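You operate a simulated robot arm through the tools that you are given. There is no shell and no other tool. Be economical: measure what you need, move in short steps, check, and stop when the job is done.

You run a simulated robot arm. Do the job below in one go: nothing can be reset, and whatever is moved stays where it is left.

Task
Pull the roller bed open. The roller bed goes toward x +1.0, y +0.0, z +0.0 (a direction in the base frame).

It is judged by the outcome, as a careful person would: the job done as asked, and still so three seconds after it is handed in. It fails if anything else is knocked over, pushed out of place, dropped, spilled or broken.

Robot
A 7-joint arm with a two-finger parallel gripper on a trunk, on a base that drives. Base frame: it is fixed to the floor where the robot stands at the start and does not move with it; the origin is under the middle of the robot, x ahead of it, y to its left, z up. Units: mm, degrees, N and s.
With the tool pointing down near the work surface it reaches from about 340 to 760 mm from the robot's upright axis, wherever it stands. Its first joint turns from -115.0 to 115.0 degrees. Places, roughly: roller bed [500, 200, 900]. Payload 3.91 kg.
Tool frame: the origin (TCP) lies between the finger pads and is the grasp point; the fingertips stand 30 mm ahead of it; z points along the fingers, y is the line along which they close. The gripper opens to 110 mm. The fingers are 20 mm wide and 10 mm thick; the gripper's body (48 by 112 mm) begins 55 mm behind the TCP.
Orientation is told as [roll, pitch, yaw] about the base's x, y, z axes, in that order, counted from this pose: with the fingers straight down and closing along the base's y, the tool's x points along the base's -x, its y along +y and its z along -z.

Tools
- The arm moves only by the tool arm_command. Its argument "steps" is a list of rows, each a list of 7 numbers: the shift along the base's x, y, z in m, then the turn, a rotation vector about the base's x, y, z in degrees, then the finger opening in m, from 0 to 0.11. In form: [[dx, dy, dz, ax, ay, az, fingers], ...]. A call has 1 to 20 rows; each row shifts and turns the commanded pose from where the row before left it. Each row takes 0.2 s and may step no farther than 50 mm and 8.6 degrees from the row before; otherwise, or with a gripper value out of range, the whole call is refused. Where a pose cannot be reached the arm comes as near as it can. A force on the tool above 40 N (or 10 N above the force at the start of the call, whichever is more), or a blocked arm, ends the call early, and 0.2 s more pass. Each finger travels about 108 mm/s and halts on what it meets, pressing with about 40 N; the grip force reading is that of the motor and also rises with nothing between the fingers. The clock runs only during rows and for 0.2 s after the last one: add rows that do not move to give the fingers time. The reply holds the time, the measured pose of the TCP, the force on the tool along the base axes, the opening and the grip force, in the units named above and with some noise, with the torque about the TCP (base axes, N m) and any sound that the robot's microphone picked up, and new pictures: "show" is both (left out), scene, wrist or none.
- Cameras (640 x 400 px; columns grow to the right, rows downward): "scene" is now at [12.4, 156, 1621.9]; the picture's right is [0.05, -1.00, 0.00], its down [-0.83, -0.04, -0.56] and it looks along [0.55, 0.03, -0.83] (base axes); focal length 261 px, centre (320, 200). "wrist" rides on the gripper at [72, 17, -103] in the tool frame; the picture's right is [-0.23, 0.97, 0.00], its down [-0.76, -0.18, -0.62] and it looks along [-0.61, -0.14, 0.78] (tool axes); focal length 222 px, centre (320, 200). There is no depth. A picture from a camera that has moved, and an enlarged one, comes with that camera's place and axes in the base frame and with its lens.
- raise_lower(by): slides the trunk up (or, below 0, down) by that many mm; the arm and the scene camera ride with it, the base frame stays. It gives what a move gives, with no picture.
- drive_base(legs): drives the robot by 1 to 6 legs, each [ahead, turn to the left] in mm and degrees, along the robot's own axes; the way and the turn of a leg run together, so that a leg with both is an arc; at most 1500 mm and 180 degrees a leg. The arm and the cameras ride along, it lands a little off, and it stops where it bumps. It gives what a move gives, and a new picture of the scene camera.
- aim_head(pan, tilt): turns the head with the scene camera to pan (to the left, within 155 degrees either way) and tilt (down, from -29 to 69), counted from straight ahead of the robot. It gives what a move gives, and a new picture of the scene camera.
- close_up(camera, box): a new picture of the part [left, top, right, bottom] of that camera's present view, enlarged. The clock stands still meanwhile.
- sign_off(): hands the job in; it is judged then, once.

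Go step by step. Nothing tells you exact positions but the pictures and the camera data: compare them with the known pose of the tool, close in by small moves and look again before you grip or let go. The budget is 120 turns and 260 pictures, counting those below and the enlarged ones. Unless the task says otherwise, let go and move clear before handing in, and close with one line.

The tools are called after ">>>" by a JSON object that holds its "op" and its "data". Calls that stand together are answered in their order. arm_command: Moves the arm, as the interface text tells. Its arguments: {"type":"object","properties":{"steps":{"type":"array"},"show":{"type":"string","enum":["both","scene","wrist","none"]}},"required":["steps"]} The other tools are called the same way: raise_lower (by) slides the trunk up or down; drive_base (legs) drives the base; aim_head (pan, tilt) turns the head that bears the scene camera; close_up (camera, box) takes an enlarged picture of a part of a camera's view; sign_off () hands the job in.

At the start:

```text
clock: 0.0
eef_pos: [320.2, 282.4, 1121.8]
tool_rot: [0.0, 0.0, 0.0]
ft_force: [0.7, 0.1, -0.6]
wrist_torque: [0.0, 0.0, 0.04]
grip_width: 110.0
grip_force: 0.1
trunk travel left (down, up): [-750.0, 240.0]
robot x, y, heading: [1.3, 4.6, 0.3]
head pan, tilt: [2.8, 56.2]
```

scene: 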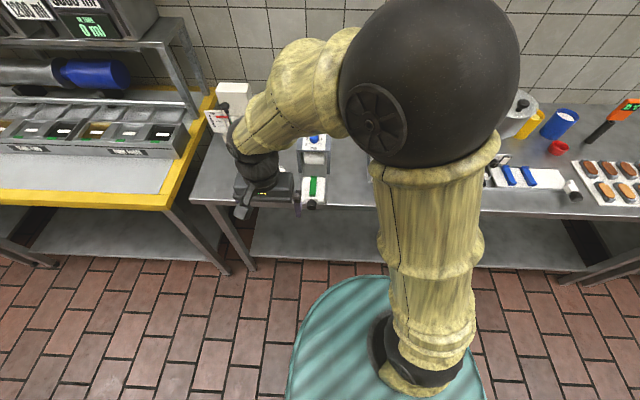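
wrist: 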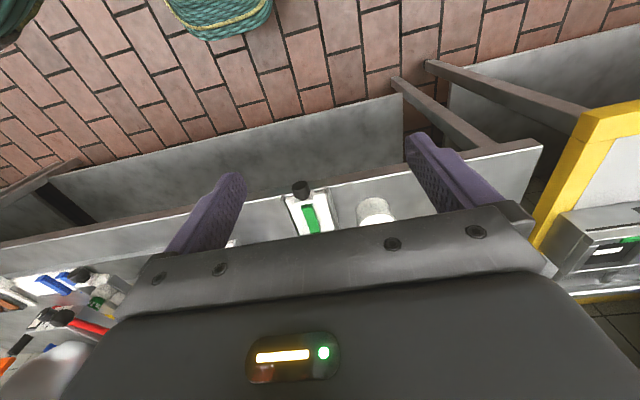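

I see a bench with several small devices; the roller bed should be around [500,200,900], near the device with the green strip. I'll take enlarged looks.

>>> {"op": "close_up", "data": {"camera": "scene", "box": [230, 100, 390, 220]}}

>>> {"op": "close_up", "data": {"camera": "wrist", "box": [220, 140, 420, 260]}}

```text
3.33 times, centred on (310, 160) of scene
camera zoom: at [12.4, 156.0, 1621.9], right [0.05, -1.0, 0.0], down [-0.83, -0.04, -0.56], along [0.55, 0.03, -0.83], focal length 869 px, centre (353, 333)
```

zoom: 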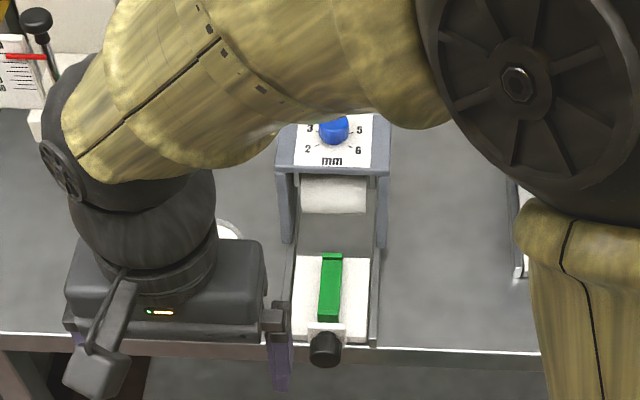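

```text
3.20 times, centred on (320, 200) of wrist
camera zoom: at [248.4, 299.5, 1225.0], right [0.23, 0.97, 0.0], down [0.76, -0.18, 0.62], along [0.61, -0.14, -0.78], focal length 711 px, centre (320, 200)
```

zoom: 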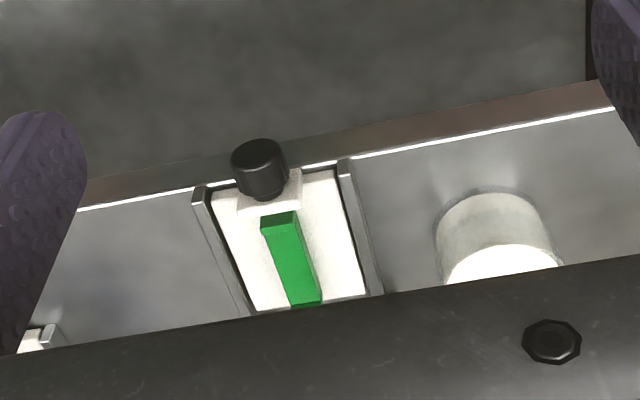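

I take the knob at roughly [476, 210, 890], on the front of a white slab that runs on rails under the roller. I'll move lower and closer to see its shape.

>>> {"op": "arm_command", "data": {"steps": [[0, -0.02, -0.04, 0, 0, 0, 0.11], [0, -0.02, -0.04, 0, 0, 0, 0.11], [0.01, 0, -0.02, 0, 0, 0, 0.11]]}}

>>> {"op": "close_up", "data": {"camera": "wrist", "box": [220, 110, 420, 235]}}

>>> {"op": "close_up", "data": {"camera": "scene", "box": [260, 100, 400, 230]}}

```text
clock: 0.8
eef_pos: [329.9, 242.0, 1021.2]
tool_rot: [0.0, 0.0, 0.0]
ft_force: [-0.3, 0.2, 0.0]
wrist_torque: [0.0, -0.02, -0.02]
grip_width: 110.2
grip_force: 0.0
trunk travel left (down, up): [-750.0, 240.0]
robot x, y, heading: [2.0, -4.0, -0.0]
head pan, tilt: [2.8, 56.2]
camera scene: at [13.1, 156.5, 1621.9], right [0.05, -1.0, 0.0], down [-0.83, -0.04, -0.56], along [0.55, 0.03, -0.83], focal length 261 px, centre (320, 200)
camera wrist: at [257.4, 258.0, 1123.7], right [0.23, 0.97, 0.0], down [0.76, -0.18, 0.62], along [0.61, -0.14, -0.78], focal length 222 px, centre (320, 200)
```

scene: 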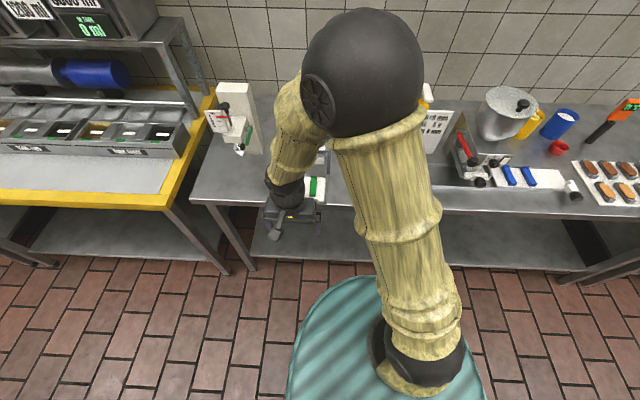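
wrist: 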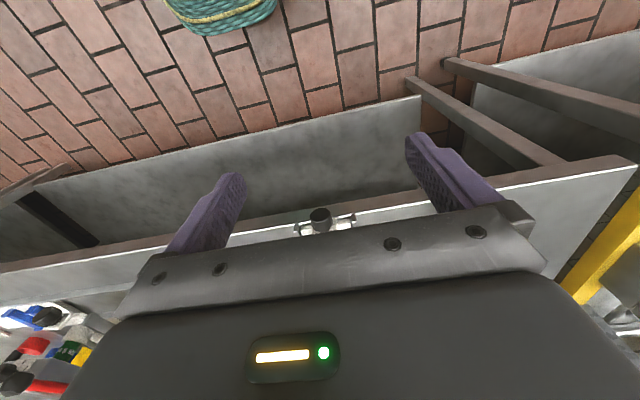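

```text
3.20 times, centred on (320, 172) of wrist
camera zoom: at [257.4, 258.0, 1123.7], right [0.23, 0.97, 0.0], down [0.76, -0.18, 0.62], along [0.61, -0.14, -0.78], focal length 711 px, centre (320, 288)
```

zoom: 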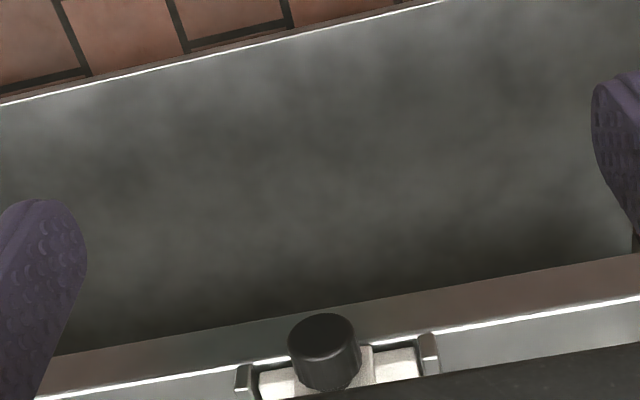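

```text
3.08 times, centred on (330, 165) of scene
camera zoom: at [13.1, 156.5, 1621.9], right [0.05, -1.0, 0.0], down [-0.83, -0.04, -0.56], along [0.55, 0.03, -0.83], focal length 802 px, centre (289, 308)
```

zoom: 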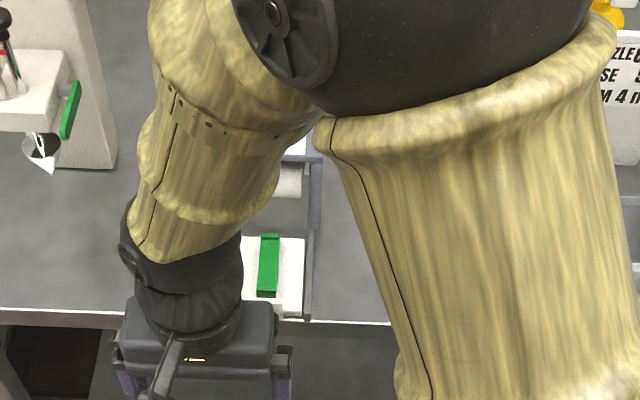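

The knob is a cylinder about 33 mm across with its axis along x, facing the robot, near [470, 211, 890]. I'll move above it with the fingers partly closed and check.

>>> {"op": "arm_command", "data": {"steps": [[0.035, -0.008, -0.01, 0, 0, 0, 0.08], [0.035, -0.008, -0.01, 0, 0, 0, 0.06], [0.035, -0.008, -0.02, 0, 0, 0, 0.058], [0.035, -0.007, -0.02, 0, 0, 0, 0.058]]}}

>>> {"op": "close_up", "data": {"camera": "wrist", "box": [220, 90, 420, 215]}}

```text
clock: 1.8
eef_pos: [469.5, 212.1, 961.9]
tool_rot: [0.1, 0.0, 0.0]
ft_force: [0.5, -0.7, -0.4]
wrist_torque: [-0.05, 0.0, -0.01]
grip_width: 57.9
grip_force: 0.1
trunk travel left (down, up): [-750.0, 240.0]
robot x, y, heading: [-1.8, -0.2, -0.1]
head pan, tilt: [2.8, 56.2]
camera scene: at [13.7, 156.0, 1621.9], right [0.05, -1.0, 0.0], down [-0.83, -0.04, -0.55], along [0.55, 0.03, -0.83], focal length 261 px, centre (320, 200)
camera wrist: at [397.8, 228.6, 1065.1], right [0.23, 0.97, 0.0], down [0.76, -0.18, 0.62], along [0.61, -0.14, -0.78], focal length 222 px, centre (320, 200)
```

scene: 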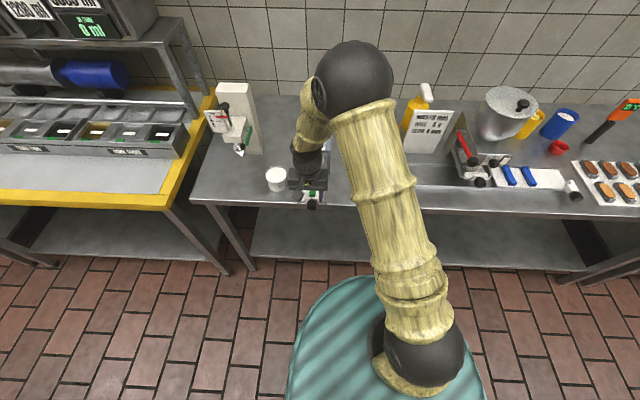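
wrist: 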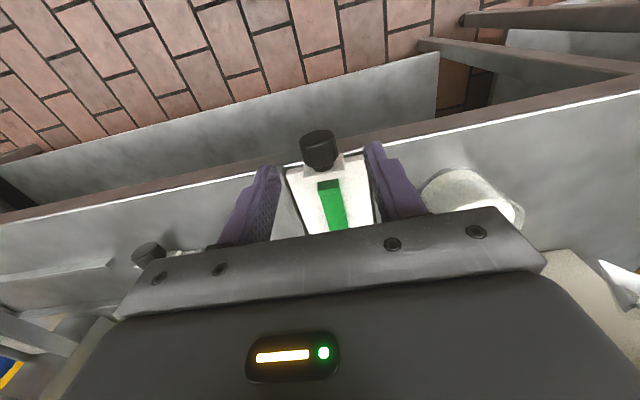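

```text
3.20 times, centred on (320, 152) of wrist
camera zoom: at [397.8, 228.6, 1065.1], right [0.23, 0.97, 0.0], down [0.76, -0.18, 0.62], along [0.61, -0.14, -0.78], focal length 711 px, centre (320, 352)
```

zoom: 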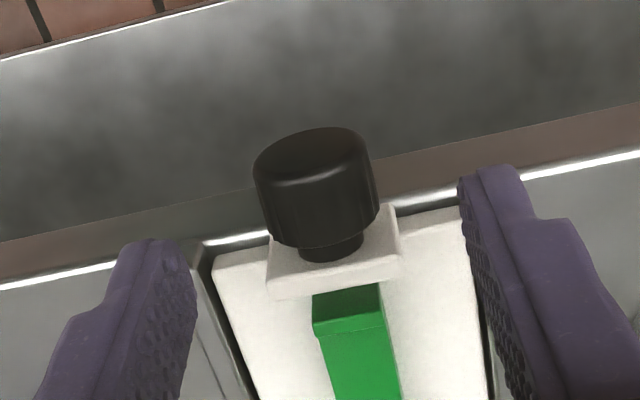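

The knob's centre works out at about [483, 208, 881], with the slab front at about x=510. I'll narrow the fingers, line up and descend.

>>> {"op": "arm_command", "data": {"steps": [[0.01, -0.003, -0.02, 0, 0, 0, 0.05], [0, 0, -0.02, 0, 0, 0, 0.05], [0, 0, -0.02, 0, 0, 0, 0.05], [0, 0, -0.017, 0, 0, 0, 0.05]]}}

>>> {"op": "close_up", "data": {"camera": "wrist", "box": [220, 110, 420, 235]}}

```text
clock: 2.8
eef_pos: [479.5, 209.2, 885.9]
tool_rot: [0.1, 0.1, 0.0]
ft_force: [-0.4, 0.4, -1.2]
wrist_torque: [0.01, 0.01, 0.0]
grip_width: 50.3
grip_force: 0.2
trunk travel left (down, up): [-750.0, 240.0]
robot x, y, heading: [0.6, -1.0, 0.0]
head pan, tilt: [2.8, 56.2]
camera scene: at [12.9, 156.2, 1621.9], right [0.05, -1.0, 0.0], down [-0.83, -0.04, -0.56], along [0.55, 0.03, -0.83], focal length 261 px, centre (320, 200)
camera wrist: at [406.9, 225.6, 988.7], right [0.23, 0.97, 0.0], down [0.76, -0.18, 0.62], along [0.61, -0.14, -0.78], focal length 222 px, centre (320, 200)
```

scene: 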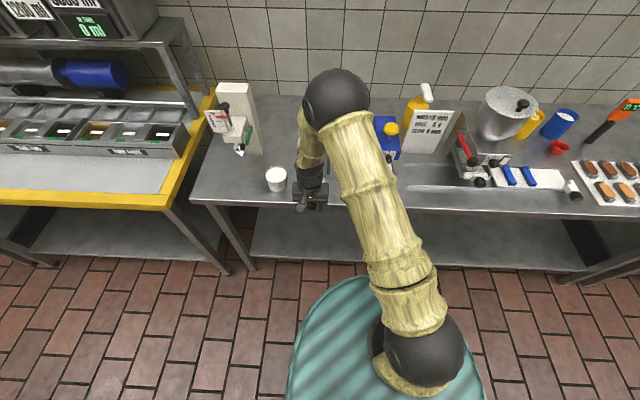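
wrist: 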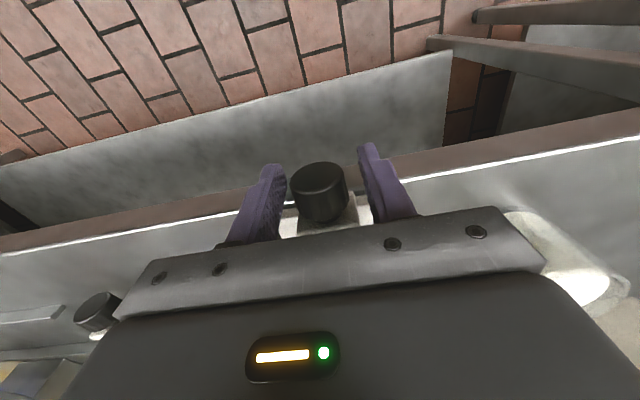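

```text
3.20 times, centred on (320, 172) of wrist
camera zoom: at [406.9, 225.6, 988.7], right [0.23, 0.97, 0.0], down [0.76, -0.18, 0.62], along [0.61, -0.14, -0.78], focal length 711 px, centre (320, 288)
```

zoom: 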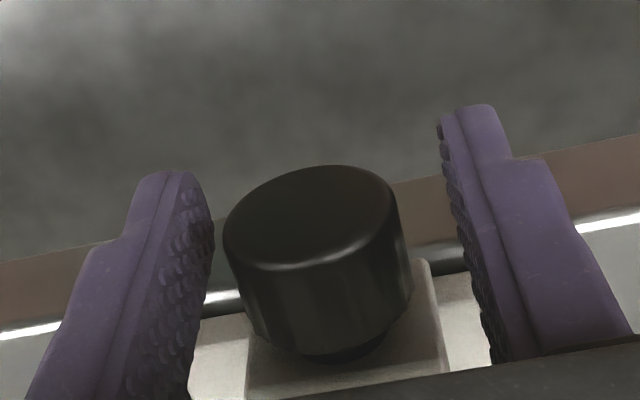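

The knob sits centred between the fingers at TCP height. I'll close on it.

>>> {"op": "arm_command", "data": {"steps": [[0, 0, 0, 0, 0, 0, 0.04], [0, 0, 0, 0, 0, 0, 0.02], [0, 0, 0, 0, 0, 0, 0.02]], "show": "wrist"}}

```text
clock: 3.6
eef_pos: [479.0, 207.6, 885.2]
tool_rot: [0.1, 0.0, 0.0]
ft_force: [0.2, -4.5, -3.6]
wrist_torque: [-0.03, -0.25, 0.22]
grip_width: 31.2
grip_force: 45.2
trunk travel left (down, up): [-750.0, 240.0]
robot x, y, heading: [-0.7, -2.8, 0.1]
head pan, tilt: [2.8, 56.2]
camera wrist: at [406.8, 224.6, 988.9], right [0.23, 0.97, 0.0], down [0.76, -0.18, 0.62], along [0.61, -0.14, -0.78], focal length 222 px, centre (320, 200)
```

wrist: 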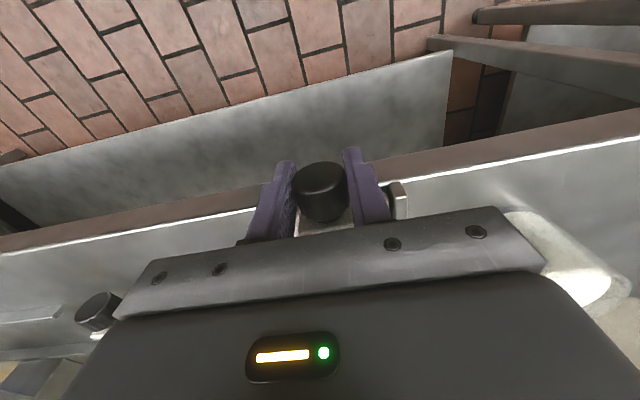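

The knob is gripped (31 mm). I'll push it gently toward +x.

>>> {"op": "arm_command", "data": {"steps": [[0.005, 0, 0, 0, 0, 0, 0.02], [0.008, 0, 0, 0, 0, 0, 0.02], [0.008, 0, 0, 0, 0, 0, 0.02], [0.008, 0, 0, 0, 0, 0, 0.02]]}}

```text
clock: 4.5
eef_pos: [491.9, 207.4, 885.7]
tool_rot: [-0.3, 1.4, 0.0]
ft_force: [-11.3, -4.3, 23.5]
wrist_torque: [-0.17, 1.27, -0.28]
grip_width: 31.5
grip_force: 44.4
trunk travel left (down, up): [-750.0, 240.0]
robot x, y, heading: [-2.9, 1.9, -0.1]
head pan, tilt: [2.8, 56.2]
stopped in row 4: the force on the tool passed its limit (the readings are from after the stop); the commanded pose is now the measured one
camera scene: at [9.0, 154.4, 1622.7], right [0.05, -1.0, 0.0], down [-0.83, -0.04, -0.56], along [0.56, 0.03, -0.83], focal length 261 px, centre (320, 200)
camera wrist: at [422.8, 225.2, 990.3], right [0.23, 0.97, -0.01], down [0.78, -0.17, 0.61], along [0.59, -0.15, -0.79], focal length 222 px, centre (320, 200)
```

scene: 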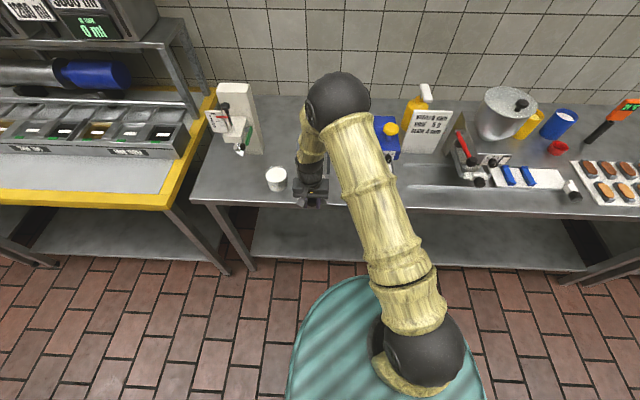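
wrist: 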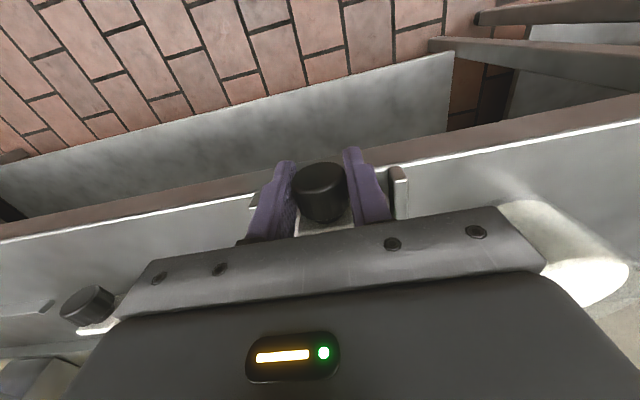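

The bed seems to have advanced about 12 mm relative to the rails, then a mostly upward force stopped it. I'll look closer for contact between fingers and base.

>>> {"op": "close_up", "data": {"camera": "wrist", "box": [220, 110, 420, 235]}}

>>> {"op": "close_up", "data": {"camera": "scene", "box": [260, 130, 380, 220]}}

```text
3.20 times, centred on (320, 172) of wrist
camera zoom: at [422.8, 225.2, 990.3], right [0.23, 0.97, -0.01], down [0.78, -0.17, 0.61], along [0.59, -0.15, -0.79], focal length 711 px, centre (320, 288)
```

zoom: 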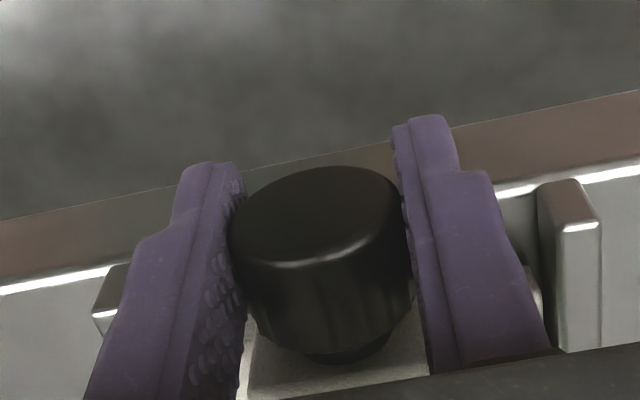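

```text
4.44 times, centred on (320, 175) of scene
camera zoom: at [9.0, 154.4, 1622.7], right [0.05, -1.0, 0.0], down [-0.83, -0.04, -0.56], along [0.56, 0.03, -0.83], focal length 1158 px, centre (320, 311)
```

zoom: 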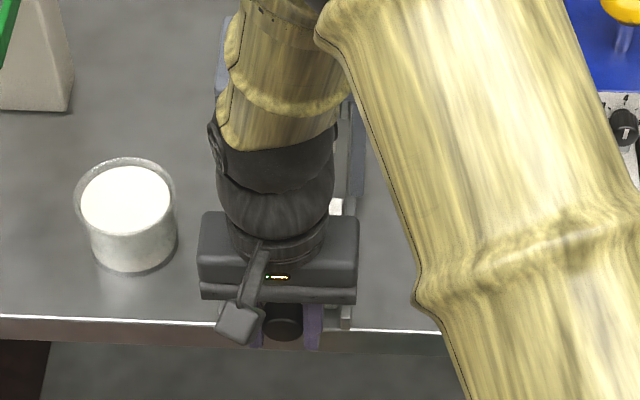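

The bed does slide between the rails; my low fingertips may be catching the base plate. I'll release, go up 12 mm, and regrip.

>>> {"op": "arm_command", "data": {"steps": [[0, 0, 0, 0, 0, 0, 0.042], [0, 0, 0, 0, 0, 0, 0.042], [0, 0, 0.006, 0, -1.4, 0, 0.042], [0, 0, 0.006, 0, 0, 0, 0.042], [0, 0, 0, 0, 0, 0, 0.02], [0, 0, 0, 0, 0, 0, 0.02]], "show": "wrist"}}

>>> {"op": "close_up", "data": {"camera": "wrist", "box": [220, 110, 420, 235]}}

```text
clock: 5.5
eef_pos: [492.7, 206.1, 891.4]
tool_rot: [-0.5, 0.2, 0.1]
ft_force: [-1.0, 0.6, -0.8]
wrist_torque: [0.01, 0.03, -0.01]
grip_width: 42.1
grip_force: 0.1
trunk travel left (down, up): [-750.0, 240.0]
robot x, y, heading: [1.2, 0.2, 0.1]
head pan, tilt: [2.8, 56.2]
stopped in row 4: the force on the tool passed its limit (the readings are from after the stop); the commanded pose is now the measured one
camera wrist: at [421.4, 224.3, 994.0], right [0.23, 0.97, -0.01], down [0.77, -0.17, 0.62], along [0.6, -0.15, -0.78], focal length 222 px, centre (320, 200)
```

wrist: 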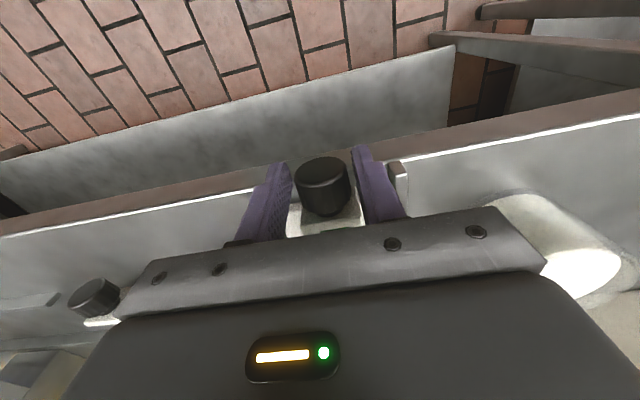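

```text
3.20 times, centred on (320, 172) of wrist
camera zoom: at [421.4, 224.3, 994.0], right [0.23, 0.97, -0.01], down [0.77, -0.17, 0.62], along [0.6, -0.15, -0.78], focal length 711 px, centre (320, 288)
```

zoom: 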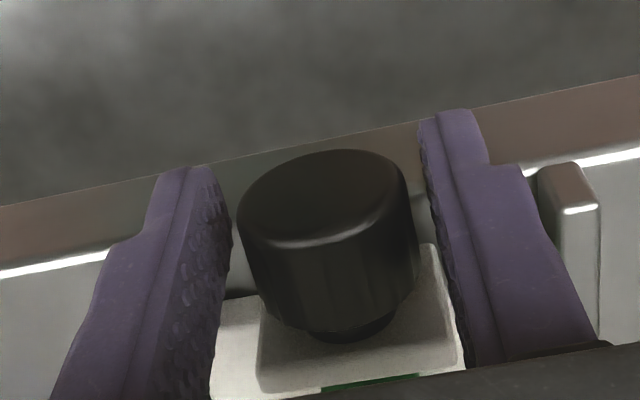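

The fingers are free now with no load left. I'll rise a bit more and regrip.

>>> {"op": "arm_command", "data": {"steps": [[0, 0.001, 0.003, 0.5, 0, 0, 0.044], [0, 0.001, 0.004, 0, 0, 0, 0.044], [0, 0, 0, 0, 0, 0, 0.044]], "show": "wrist"}}

>>> {"op": "close_up", "data": {"camera": "wrist", "box": [220, 110, 420, 235]}}

```text
clock: 6.3
eef_pos: [492.1, 209.9, 898.7]
tool_rot: [-0.1, 0.1, 0.0]
ft_force: [0.2, -0.5, -0.4]
wrist_torque: [-0.01, -0.03, -0.04]
grip_width: 44.1
grip_force: 0.1
trunk travel left (down, up): [-750.0, 240.0]
robot x, y, heading: [-1.8, -1.9, 0.4]
head pan, tilt: [2.8, 56.2]
camera wrist: at [420.6, 226.3, 1001.4], right [0.23, 0.97, 0.0], down [0.76, -0.18, 0.62], along [0.6, -0.14, -0.78], focal length 222 px, centre (320, 200)
```

wrist: 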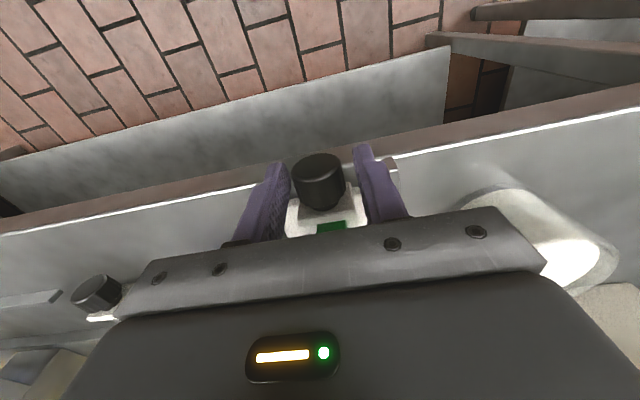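

```text
3.20 times, centred on (320, 172) of wrist
camera zoom: at [420.6, 226.3, 1001.4], right [0.23, 0.97, 0.0], down [0.76, -0.18, 0.62], along [0.6, -0.14, -0.78], focal length 711 px, centre (320, 288)
```

zoom: 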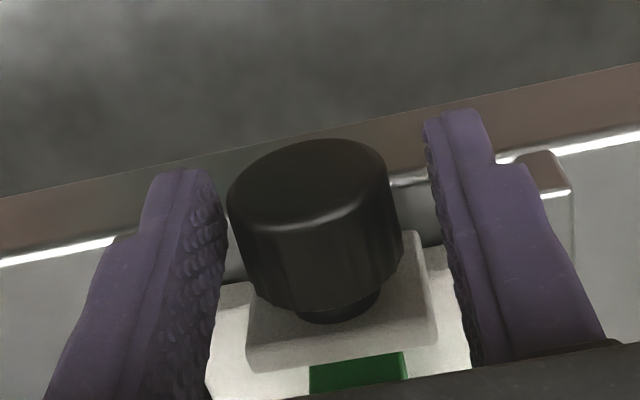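

Knob is now at x≈496 and the fingers are clear. I'll regrip here and push in small steps.

>>> {"op": "arm_command", "data": {"steps": [[0.002, 0, -0.003, 0, 0, 0, 0.035], [0, 0, 0, 0, 0, 0, 0.02], [0, 0, 0, 0, 0, 0, 0.02], [0.005, 0, 0, 0, 0, 0, 0.02], [0.005, 0, 0, 0, 0, 0, 0.02], [0.005, 0, 0, 0, 0, 0, 0.02], [0.005, 0, 0, 0, 0, 0, 0.02]], "show": "wrist"}}

```text
clock: 7.9
eef_pos: [514.2, 207.8, 895.1]
tool_rot: [0.0, 0.4, 0.1]
ft_force: [-0.3, -14.7, -0.7]
wrist_torque: [-0.15, -0.14, 0.3]
grip_width: 31.2
grip_force: 45.0
trunk travel left (down, up): [-750.0, 240.0]
robot x, y, heading: [-1.7, 2.2, -0.0]
head pan, tilt: [2.8, 56.2]
camera wrist: at [443.8, 224.6, 998.7], right [0.23, 0.97, 0.0], down [0.76, -0.18, 0.62], along [0.6, -0.14, -0.78], focal length 222 px, centre (320, 200)
```

wrist: 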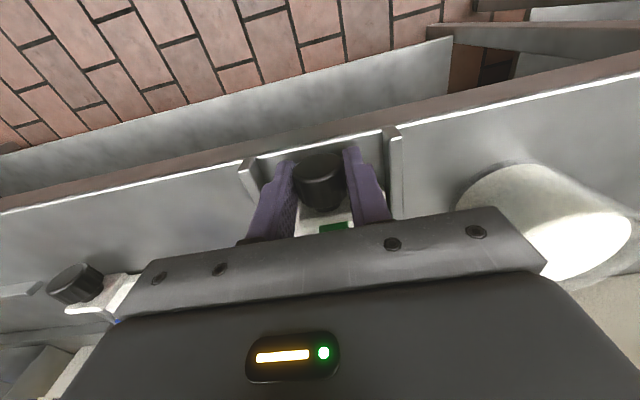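

It slides freely now. I'll continue, easing the sideways load by 2 mm.

>>> {"op": "arm_command", "data": {"steps": [[0.005, -0.001, 0, 0, 0, 0, 0.02], [0.008, -0.001, 0, 0, 0, 0, 0.02], [0.008, 0, 0, 0, 0, 0, 0.02], [0.008, 0, 0, 0, 0, 0, 0.02], [0.008, 0, 0, 0, 0, 0, 0.02]]}}

```text
clock: 9.1
eef_pos: [551.9, 208.2, 896.0]
tool_rot: [0.1, 0.3, 0.1]
ft_force: [-0.2, -4.8, 5.9]
wrist_torque: [0.13, 0.72, -0.58]
grip_width: 31.2
grip_force: 45.1
trunk travel left (down, up): [-750.0, 240.0]
robot x, y, heading: [-1.0, 0.1, 0.3]
head pan, tilt: [2.8, 56.2]
camera scene: at [11.9, 154.9, 1622.1], right [0.05, -1.0, 0.0], down [-0.83, -0.04, -0.56], along [0.56, 0.03, -0.83], focal length 261 px, centre (320, 200)
camera wrist: at [480.7, 224.5, 998.6], right [0.23, 0.97, 0.0], down [0.76, -0.18, 0.62], along [0.6, -0.14, -0.78], focal length 222 px, centre (320, 200)
```

scene: 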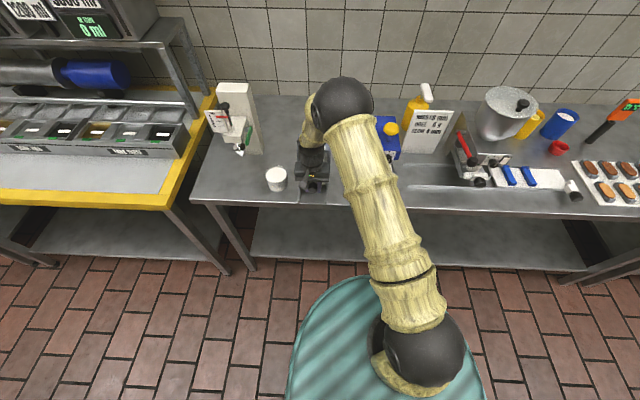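
wrist: 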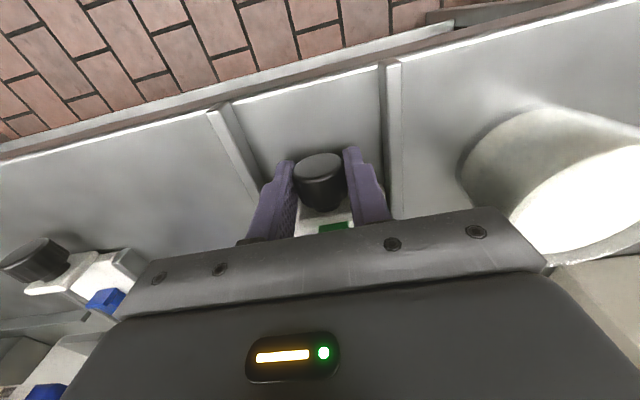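

Rails now show bare behind the bed; it is moving well (knob from 483 to ~555). I'll carry on in small steps until its stop.

>>> {"op": "arm_command", "data": {"steps": [[0.008, 0, 0, 0, 0, 0, 0.02], [0.008, 0, 0, 0, 0, 0, 0.02], [0.008, 0, 0, 0, 0, 0, 0.02], [0.006, 0, 0, 0, 0, 0, 0.02], [0.005, 0, 0, 0, 0, 0, 0.02]]}}

>>> {"op": "close_up", "data": {"camera": "scene", "box": [260, 120, 380, 210]}}

```text
clock: 10.2
eef_pos: [582.0, 209.0, 895.3]
tool_rot: [0.0, 0.6, 0.1]
ft_force: [1.3, -1.7, 23.1]
wrist_torque: [-0.27, 1.05, 0.23]
grip_width: 31.1
grip_force: 44.4
trunk travel left (down, up): [-750.0, 240.0]
robot x, y, heading: [1.1, 1.6, 0.2]
head pan, tilt: [2.8, 56.2]
stopped in row 5: the force on the tool passed its limit (the readings are from after the stop); the commanded pose is now the measured one
camera scene: at [12.8, 154.7, 1622.6], right [0.05, -1.0, 0.0], down [-0.83, -0.04, -0.56], along [0.55, 0.03, -0.83], focal length 261 px, centre (320, 200)
camera wrist: at [511.5, 224.7, 999.1], right [0.23, 0.97, 0.0], down [0.77, -0.18, 0.62], along [0.6, -0.14, -0.79], focal length 222 px, centre (320, 200)
```

scene: 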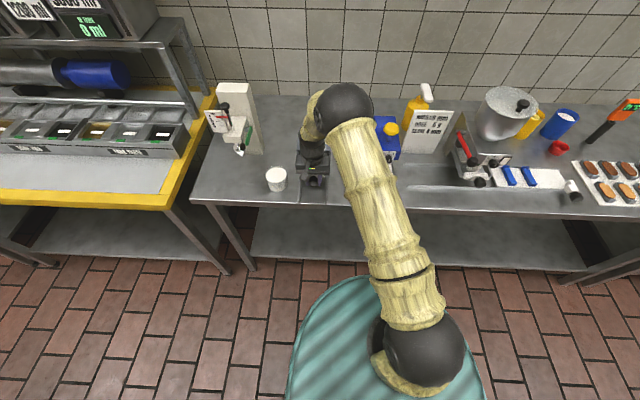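
wrist: 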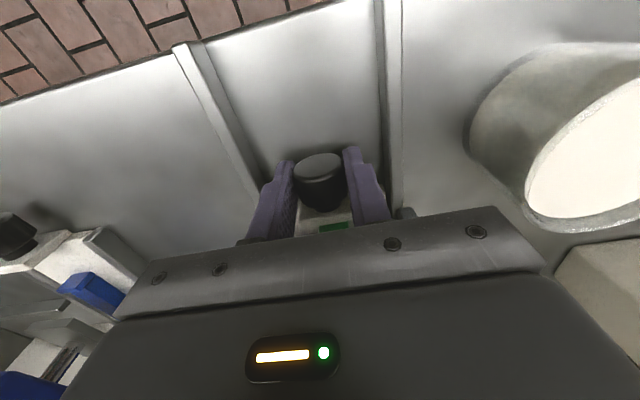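

```text
4.44 times, centred on (320, 165) of scene
camera zoom: at [12.8, 154.7, 1622.6], right [0.05, -1.0, 0.0], down [-0.83, -0.04, -0.56], along [0.55, 0.03, -0.83], focal length 1158 px, centre (320, 356)
```

zoom: 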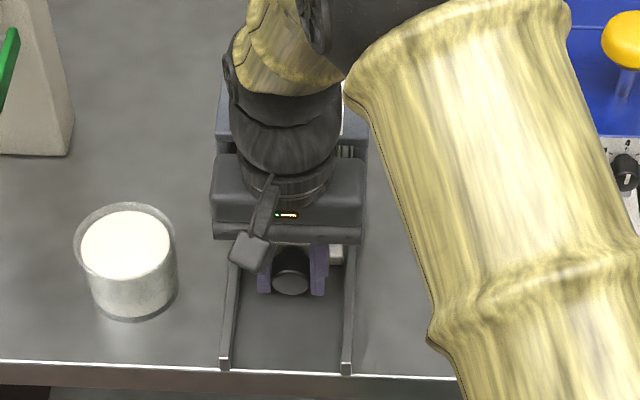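

It stopped at knob x≈586. I estimate the roller frame's front at x≈653, so this is either the end stop or a snag; I'll ease the vertical load and try again gently.

>>> {"op": "arm_command", "data": {"steps": [[0, 0, 0.001, 0, 0, 0, 0.02], [0, 0, 0.001, 0, 0, 0, 0.02], [0, 0, 0, 0, 0, 0, 0.02]], "show": "none"}}

>>> {"op": "arm_command", "data": {"steps": [[0.003, 0, 0, 0, 0, 0, 0.02], [0.003, 0, 0, 0, 0, 0, 0.02], [0.003, 0, 0, 0, 0, 0, 0.02]], "show": "none"}}

```text
clock: 11.1
eef_pos: [578.1, 207.7, 894.8]
tool_rot: [-0.1, 0.7, 0.2]
ft_force: [1.2, -4.6, 15.2]
wrist_torque: [-0.14, -1.19, -0.35]
grip_width: 31.3
grip_force: 44.6
trunk travel left (down, up): [-750.0, 240.0]
robot x, y, heading: [2.4, 1.5, 0.1]
head pan, tilt: [2.8, 56.2]
```

```text
clock: 11.8
eef_pos: [587.9, 207.3, 895.1]
tool_rot: [-0.1, 0.8, 0.1]
ft_force: [0.1, -4.8, 19.7]
wrist_torque: [0.06, 0.82, -0.55]
grip_width: 31.5
grip_force: 45.2
trunk travel left (down, up): [-750.0, 240.0]
robot x, y, heading: [5.3, -2.7, 0.3]
head pan, tilt: [2.8, 56.2]
```

It moved on to 588 with little x resistance, so it isn't at the stop yet. I'll lift slightly to relieve the load and continue.

>>> {"op": "arm_command", "data": {"steps": [[0, 0, 0.002, 0, 0, 0, 0.02], [0.004, 0, 0.001, 0, 0, 0, 0.02], [0.004, 0, 0, 0, 0, 0, 0.02], [0.004, 0, 0, 0, 0, 0, 0.02]]}}

>>> {"op": "close_up", "data": {"camera": "scene", "box": [260, 120, 380, 210]}}

```text
clock: 12.6
eef_pos: [586.5, 207.9, 895.5]
tool_rot: [-0.3, 1.6, 0.1]
ft_force: [-21.7, -7.9, 9.9]
wrist_torque: [0.59, -3.16, -0.7]
grip_width: 31.2
grip_force: 44.9
trunk travel left (down, up): [-750.0, 240.0]
robot x, y, heading: [-1.8, 1.2, 0.3]
head pan, tilt: [2.8, 56.2]
stopped in row 3: the force on the tool passed its limit (the readings are from after the stop); the commanded pose is now the measured one
camera scene: at [7.1, 154.4, 1622.4], right [0.05, -1.0, 0.0], down [-0.83, -0.04, -0.56], along [0.56, 0.03, -0.83], focal length 261 px, centre (320, 200)
camera wrist: at [517.9, 225.4, 1000.4], right [0.23, 0.97, -0.01], down [0.78, -0.17, 0.6], along [0.58, -0.15, -0.8], focal length 222 px, centre (320, 200)
```

scene: 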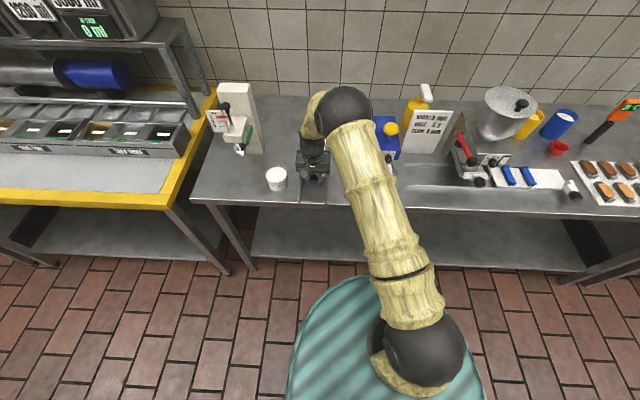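
wrist: 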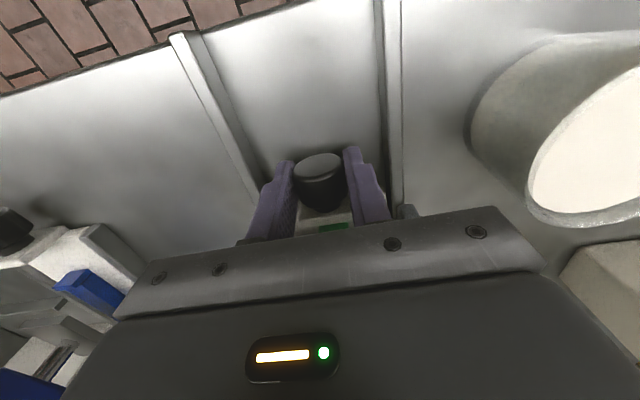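

```text
4.44 times, centred on (320, 165) of scene
camera zoom: at [7.1, 154.4, 1622.4], right [0.05, -1.0, 0.0], down [-0.83, -0.04, -0.56], along [0.56, 0.03, -0.83], focal length 1158 px, centre (320, 356)
```

zoom: 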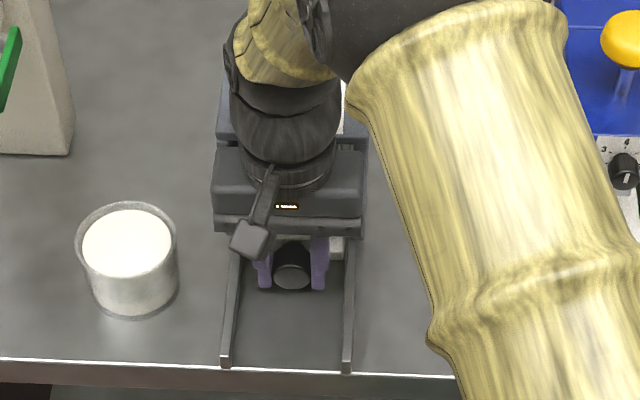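

The torque suggests contact above the TCP, probably the gripper body on the roller frame. I'll release, rise clear by backing off, and inspect.

>>> {"op": "arm_command", "data": {"steps": [[-0.004, 0, 0, 0, 0, 0, 0.02], [0, 0, 0, 0, 0, 0, 0.045], [0, 0, 0, 0, 0, 0, 0.045]], "show": "none"}}

>>> {"op": "arm_command", "data": {"steps": [[-0.005, 0, 0.01, 0, 0, 0, 0.045], [-0.02, 0, 0.02, 0, 0, 0, 0.045], [-0.03, 0, 0.03, 0, 0, 0, 0.045], [-0.04, 0, 0.03, 0, 0, 0, 0.045], [-0.04, 0, 0.03, 0, 0, 0, 0.045], [-0.04, 0.03, 0.01, 0, 0, 0, 0.045], [-0.02, 0.045, 0, 0, 0, 0, 0.045], [-0.02, 0.045, 0, 0, 0, 0, 0.045], [0, 0.045, 0, 0, 0, 0, 0.045]]}}

>>> {"op": "close_up", "data": {"camera": "scene", "box": [240, 90, 400, 210]}}

```text
clock: 13.4
eef_pos: [585.1, 208.8, 892.5]
tool_rot: [-0.2, 1.8, 0.3]
ft_force: [0.0, -0.6, 0.8]
wrist_torque: [-0.01, 0.02, 0.01]
grip_width: 44.9
grip_force: 0.1
trunk travel left (down, up): [-750.0, 240.0]
robot x, y, heading: [-3.2, -2.0, -0.0]
head pan, tilt: [2.8, 56.2]
```

```text
refused: row 6 steps farther than a row can; nothing moved
```

```text
3.33 times, centred on (320, 150) of scene
camera zoom: at [12.2, 156.1, 1621.8], right [0.05, -1.0, 0.0], down [-0.83, -0.04, -0.56], along [0.55, 0.03, -0.83], focal length 869 px, centre (320, 367)
```

zoom: 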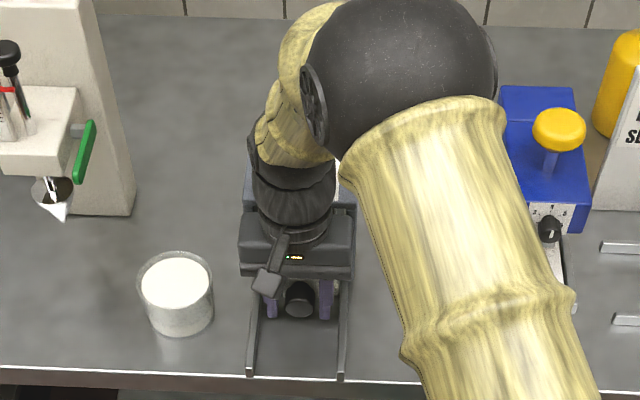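

The fingers are open and unloaded. I'll lift and back away for a clear look.

>>> {"op": "arm_command", "data": {"steps": [[-0.003, 0, 0.01, 0, -0.9, 0, 0.045], [-0.005, 0, 0.02, 0, -0.9, 0, 0.045], [-0.01, 0, 0.03, 0, 0, 0, 0.045], [-0.03, 0, 0.03, 0, 0, 0, 0.045], [-0.03, 0, 0.03, 0, 0, 0, 0.045], [-0.04, 0, 0.02, 0, 0, 0, 0.045], [-0.045, 0, 0.01, 0, 0, 0, 0.045], [-0.045, 0, 0, 0, 0, 0, 0.045], [-0.03, 0, 0, 0, 0, 0, 0.045]]}}

>>> {"op": "close_up", "data": {"camera": "scene", "box": [240, 100, 400, 220]}}

```text
clock: 13.9
eef_pos: [579.8, 205.7, 895.7]
tool_rot: [-0.7, 1.6, 0.0]
ft_force: [4.8, 1.0, -22.4]
wrist_torque: [0.24, 1.27, 0.18]
grip_width: 45.1
grip_force: 0.1
trunk travel left (down, up): [-750.0, 240.0]
robot x, y, heading: [3.9, 0.9, -0.1]
head pan, tilt: [2.8, 56.2]
stopped in row 2: the force on the tool passed its limit (the readings are from after the stop); the commanded pose is now the measured one
camera scene: at [15.0, 156.8, 1621.3], right [0.05, -1.0, 0.0], down [-0.83, -0.04, -0.55], along [0.55, 0.03, -0.83], focal length 261 px, centre (320, 200)
camera wrist: at [511.1, 224.7, 1000.8], right [0.22, 0.97, -0.02], down [0.78, -0.17, 0.6], along [0.59, -0.15, -0.8], focal length 222 px, centre (320, 200)
```

scene: 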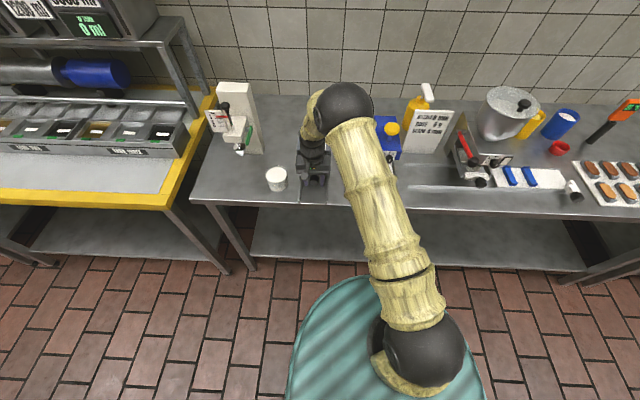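
wrist: 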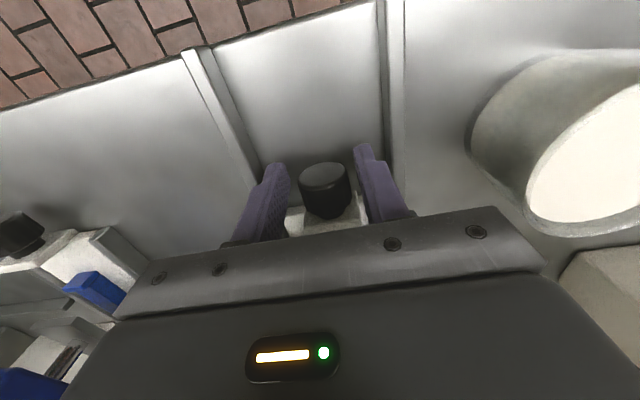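

```text
3.33 times, centred on (320, 160) of scene
camera zoom: at [15.0, 156.8, 1621.3], right [0.05, -1.0, 0.0], down [-0.83, -0.04, -0.55], along [0.55, 0.03, -0.83], focal length 869 px, centre (320, 333)
```

zoom: 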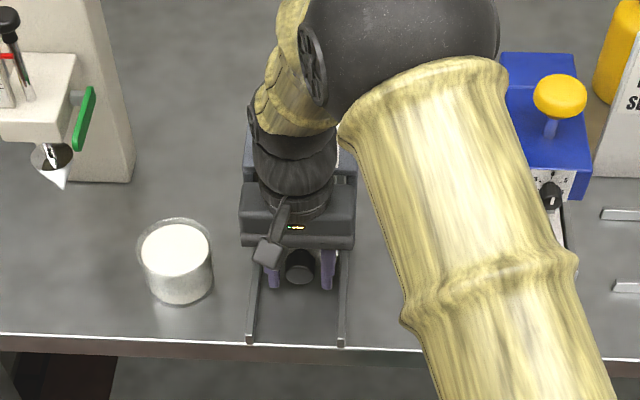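

Something light resisted the lift, as earlier when I rose fast. I'll go slowly straight up first.

>>> {"op": "arm_command", "data": {"steps": [[-0.001, 0.001, 0.002, 0, 0, 0, 0.048], [-0.002, 0.001, 0.003, 0, 0, 0, 0.048], [-0.002, 0, 0.003, 0, 0, 0, 0.048], [-0.002, 0, 0.003, 0, 0, 0, 0.048]], "show": "wrist"}}

```text
clock: 14.4
eef_pos: [577.5, 205.7, 896.3]
tool_rot: [-0.8, 2.0, 0.0]
ft_force: [3.5, 0.7, -16.5]
wrist_torque: [0.22, 1.04, 0.09]
grip_width: 48.2
grip_force: 0.2
trunk travel left (down, up): [-750.0, 240.0]
robot x, y, heading: [-4.9, -0.4, 0.4]
head pan, tilt: [2.8, 56.2]
stopped in row 2: the force on the tool passed its limit (the readings are from after the stop); the commanded pose is now the measured one
camera wrist: at [508.7, 224.5, 1001.5], right [0.23, 0.97, -0.02], down [0.78, -0.17, 0.6], along [0.58, -0.15, -0.8], focal length 222 px, centre (320, 200)
```

wrist: 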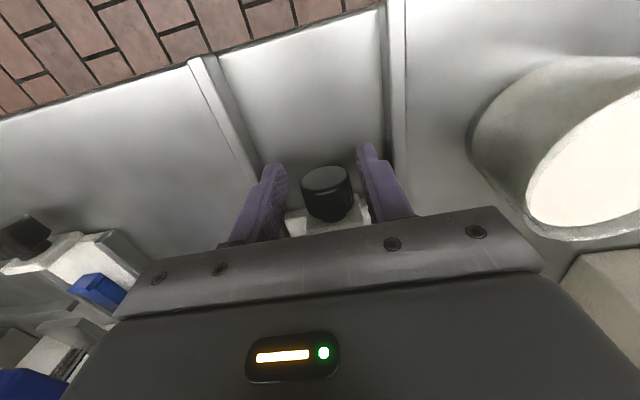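

The torque places this contact ~50 mm ahead of the TCP, so the hand's front is probably under the roller frame's lip. I'll back out horizontally along -x instead.

>>> {"op": "arm_command", "data": {"steps": [[0, 0, -0.002, 0, 0, 0, 0.048], [-0.004, 0, -0.001, 0, 0, 0, 0.048], [-0.008, 0, 0, 0, 0, 0, 0.048], [-0.012, 0, 0, 0, 0, 0, 0.048], [-0.015, 0, 0, 0, 0, 0, 0.048], [-0.015, 0, 0, 0, 0, 0, 0.048]], "show": "wrist"}}

>>> {"op": "close_up", "data": {"camera": "scene", "box": [240, 100, 400, 220]}}

```text
clock: 15.8
eef_pos: [521.1, 203.7, 896.8]
tool_rot: [-0.6, 1.6, 0.0]
ft_force: [-0.4, 0.3, 0.6]
wrist_torque: [-0.03, -0.02, 0.01]
grip_width: 48.0
grip_force: 0.0
trunk travel left (down, up): [-750.0, 240.0]
robot x, y, heading: [-0.2, -3.8, 0.1]
head pan, tilt: [2.8, 56.2]
camera wrist: at [452.4, 223.5, 1000.9], right [0.23, 0.97, -0.02], down [0.78, -0.17, 0.6], along [0.58, -0.15, -0.8], focal length 222 px, centre (320, 200)
```

wrist: 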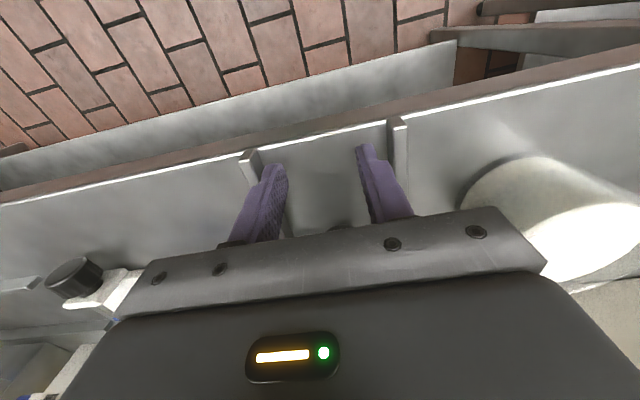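

```text
3.33 times, centred on (320, 160) of scene
camera zoom: at [11.8, 156.0, 1621.9], right [0.05, -1.0, 0.0], down [-0.83, -0.04, -0.56], along [0.56, 0.03, -0.83], focal length 869 px, centre (320, 333)
```

zoom: 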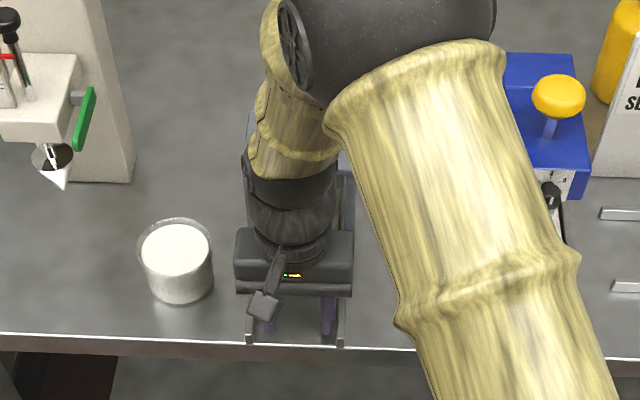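

Clear of the knob. Now I'll back out and swing aside for an unobstructed look at the whole device.

>>> {"op": "arm_command", "data": {"steps": [[-0.02, 0, 0.005, 0, -0.8, 0, 0.048], [-0.03, 0, 0.01, 0.6, -0.8, 0, 0.048], [-0.03, 0, 0.02, 0, 0, 0, 0.048], [-0.03, 0, 0.03, 0, 0, 0, 0.048], [-0.03, 0, 0.03, 0, 0, 0, 0.048], [-0.02, 0, 0.03, 0, 0, 0, 0.048], [0, -0.04, 0.02, 0, 0, 0, 0.048], [0, -0.045, 0, 0, 0, 0, 0.048], [0, -0.045, 0, 0, 0, 0, 0.048], [0, -0.045, 0, 0, 0, 0, 0.048], [0, -0.045, 0, 0, 0, 0, 0.048], [0, -0.045, 0, 0, 0, 0, 0.048]]}}

>>> {"op": "close_up", "data": {"camera": "scene", "box": [260, 100, 380, 200]}}

```text
clock: 18.4
eef_pos: [359.4, -60.8, 1042.2]
tool_rot: [-0.1, 0.1, 0.1]
ft_force: [-0.6, -0.4, 0.1]
wrist_torque: [0.0, 0.01, -0.01]
grip_width: 47.8
grip_force: 0.1
trunk travel left (down, up): [-750.0, 240.0]
robot x, y, heading: [2.2, -0.5, -0.1]
head pan, tilt: [2.8, 56.2]
camera scene: at [12.1, 154.6, 1622.1], right [0.05, -1.0, 0.0], down [-0.83, -0.04, -0.56], along [0.55, 0.03, -0.83], focal length 261 px, centre (320, 200)
camera wrist: at [288.7, -44.0, 1145.7], right [0.23, 0.97, 0.0], down [0.76, -0.18, 0.62], along [0.61, -0.14, -0.78], focal length 222 px, centre (320, 200)
```

scene: 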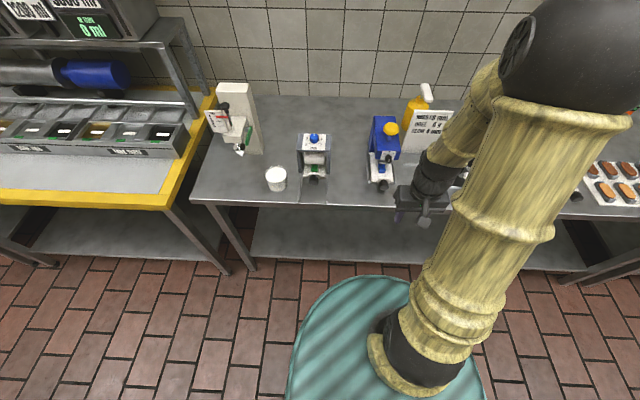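
wrist: 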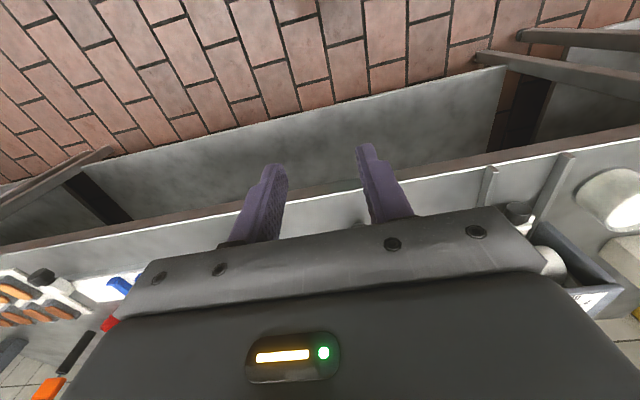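

```text
4.00 times, centred on (320, 150) of scene
camera zoom: at [12.1, 154.6, 1622.1], right [0.05, -1.0, 0.0], down [-0.83, -0.04, -0.56], along [0.55, 0.03, -0.83], focal length 1042 px, centre (320, 400)
```

zoom: 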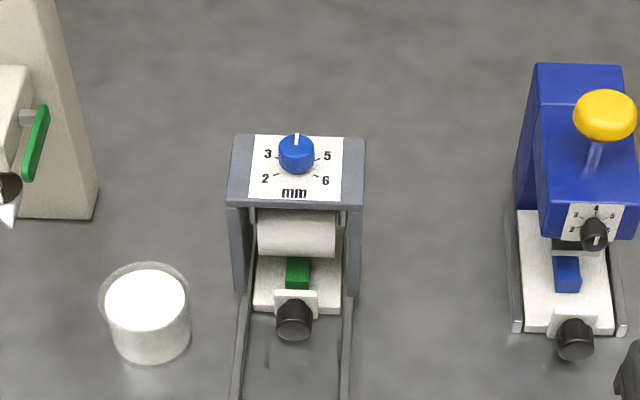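

The bed is now well in under the roller, but its slab front is still exposed and I likely hit the frame rather than its stop. I'll tilt the hand back (fingers pointing forward-down, closed) and push on the knob's face to finish.

>>> {"op": "arm_command", "data": {"steps": [[0.01, 0.045, 0, 0, -7, 0, 0.03], [0.01, 0.045, 0, 0, -7, 0, 0.01], [0.01, 0.045, 0, 0, -7, 0, 0], [0.01, 0.045, 0, 0, -7, 0, 0], [0.01, 0.045, 0, 0, -7, 0, 0], [0.02, 0.044, 0, 0, 0, 0, 0], [0.02, 0, -0.03, 0, 0, 0, 0], [0.02, 0, -0.03, 0, 0, 0, 0]]}}

```text
clock: 20.2
eef_pos: [470.8, 209.2, 979.7]
tool_rot: [-0.1, -34.9, 0.0]
ft_force: [0.0, 1.0, 0.1]
wrist_torque: [-0.04, -0.02, 0.0]
grip_width: 0.0
grip_force: 37.8
trunk travel left (down, up): [-750.0, 240.0]
robot x, y, heading: [0.9, -1.6, 0.2]
head pan, tilt: [2.8, 56.2]
camera scene: at [13.0, 156.6, 1621.9], right [0.05, -1.0, 0.0], down [-0.83, -0.04, -0.56], along [0.55, 0.03, -0.83], focal length 261 px, centre (320, 200)
camera wrist: at [353.8, 226.4, 1022.1], right [0.19, 0.97, 0.13], down [0.27, -0.18, 0.95], along [0.95, -0.14, -0.29], focal length 222 px, centre (320, 200)
```

scene: 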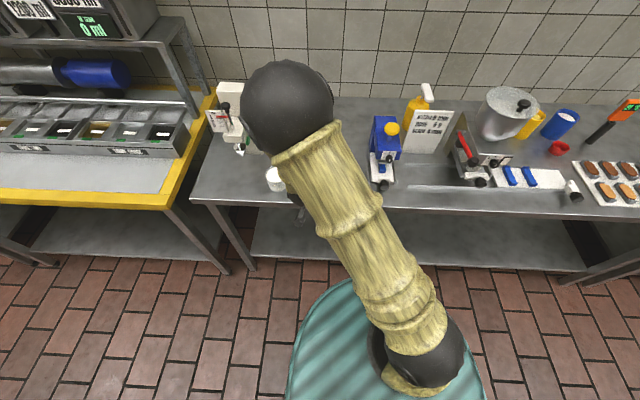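
wrist: 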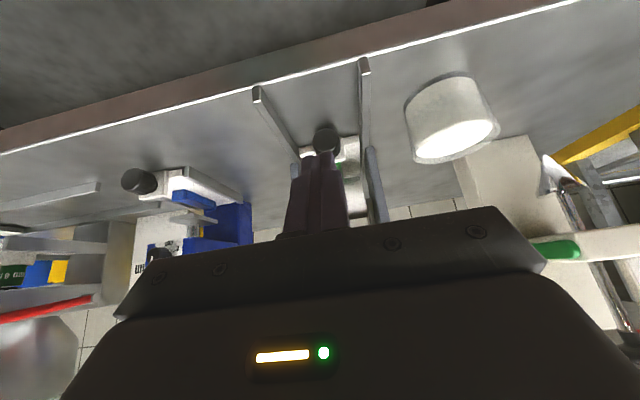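

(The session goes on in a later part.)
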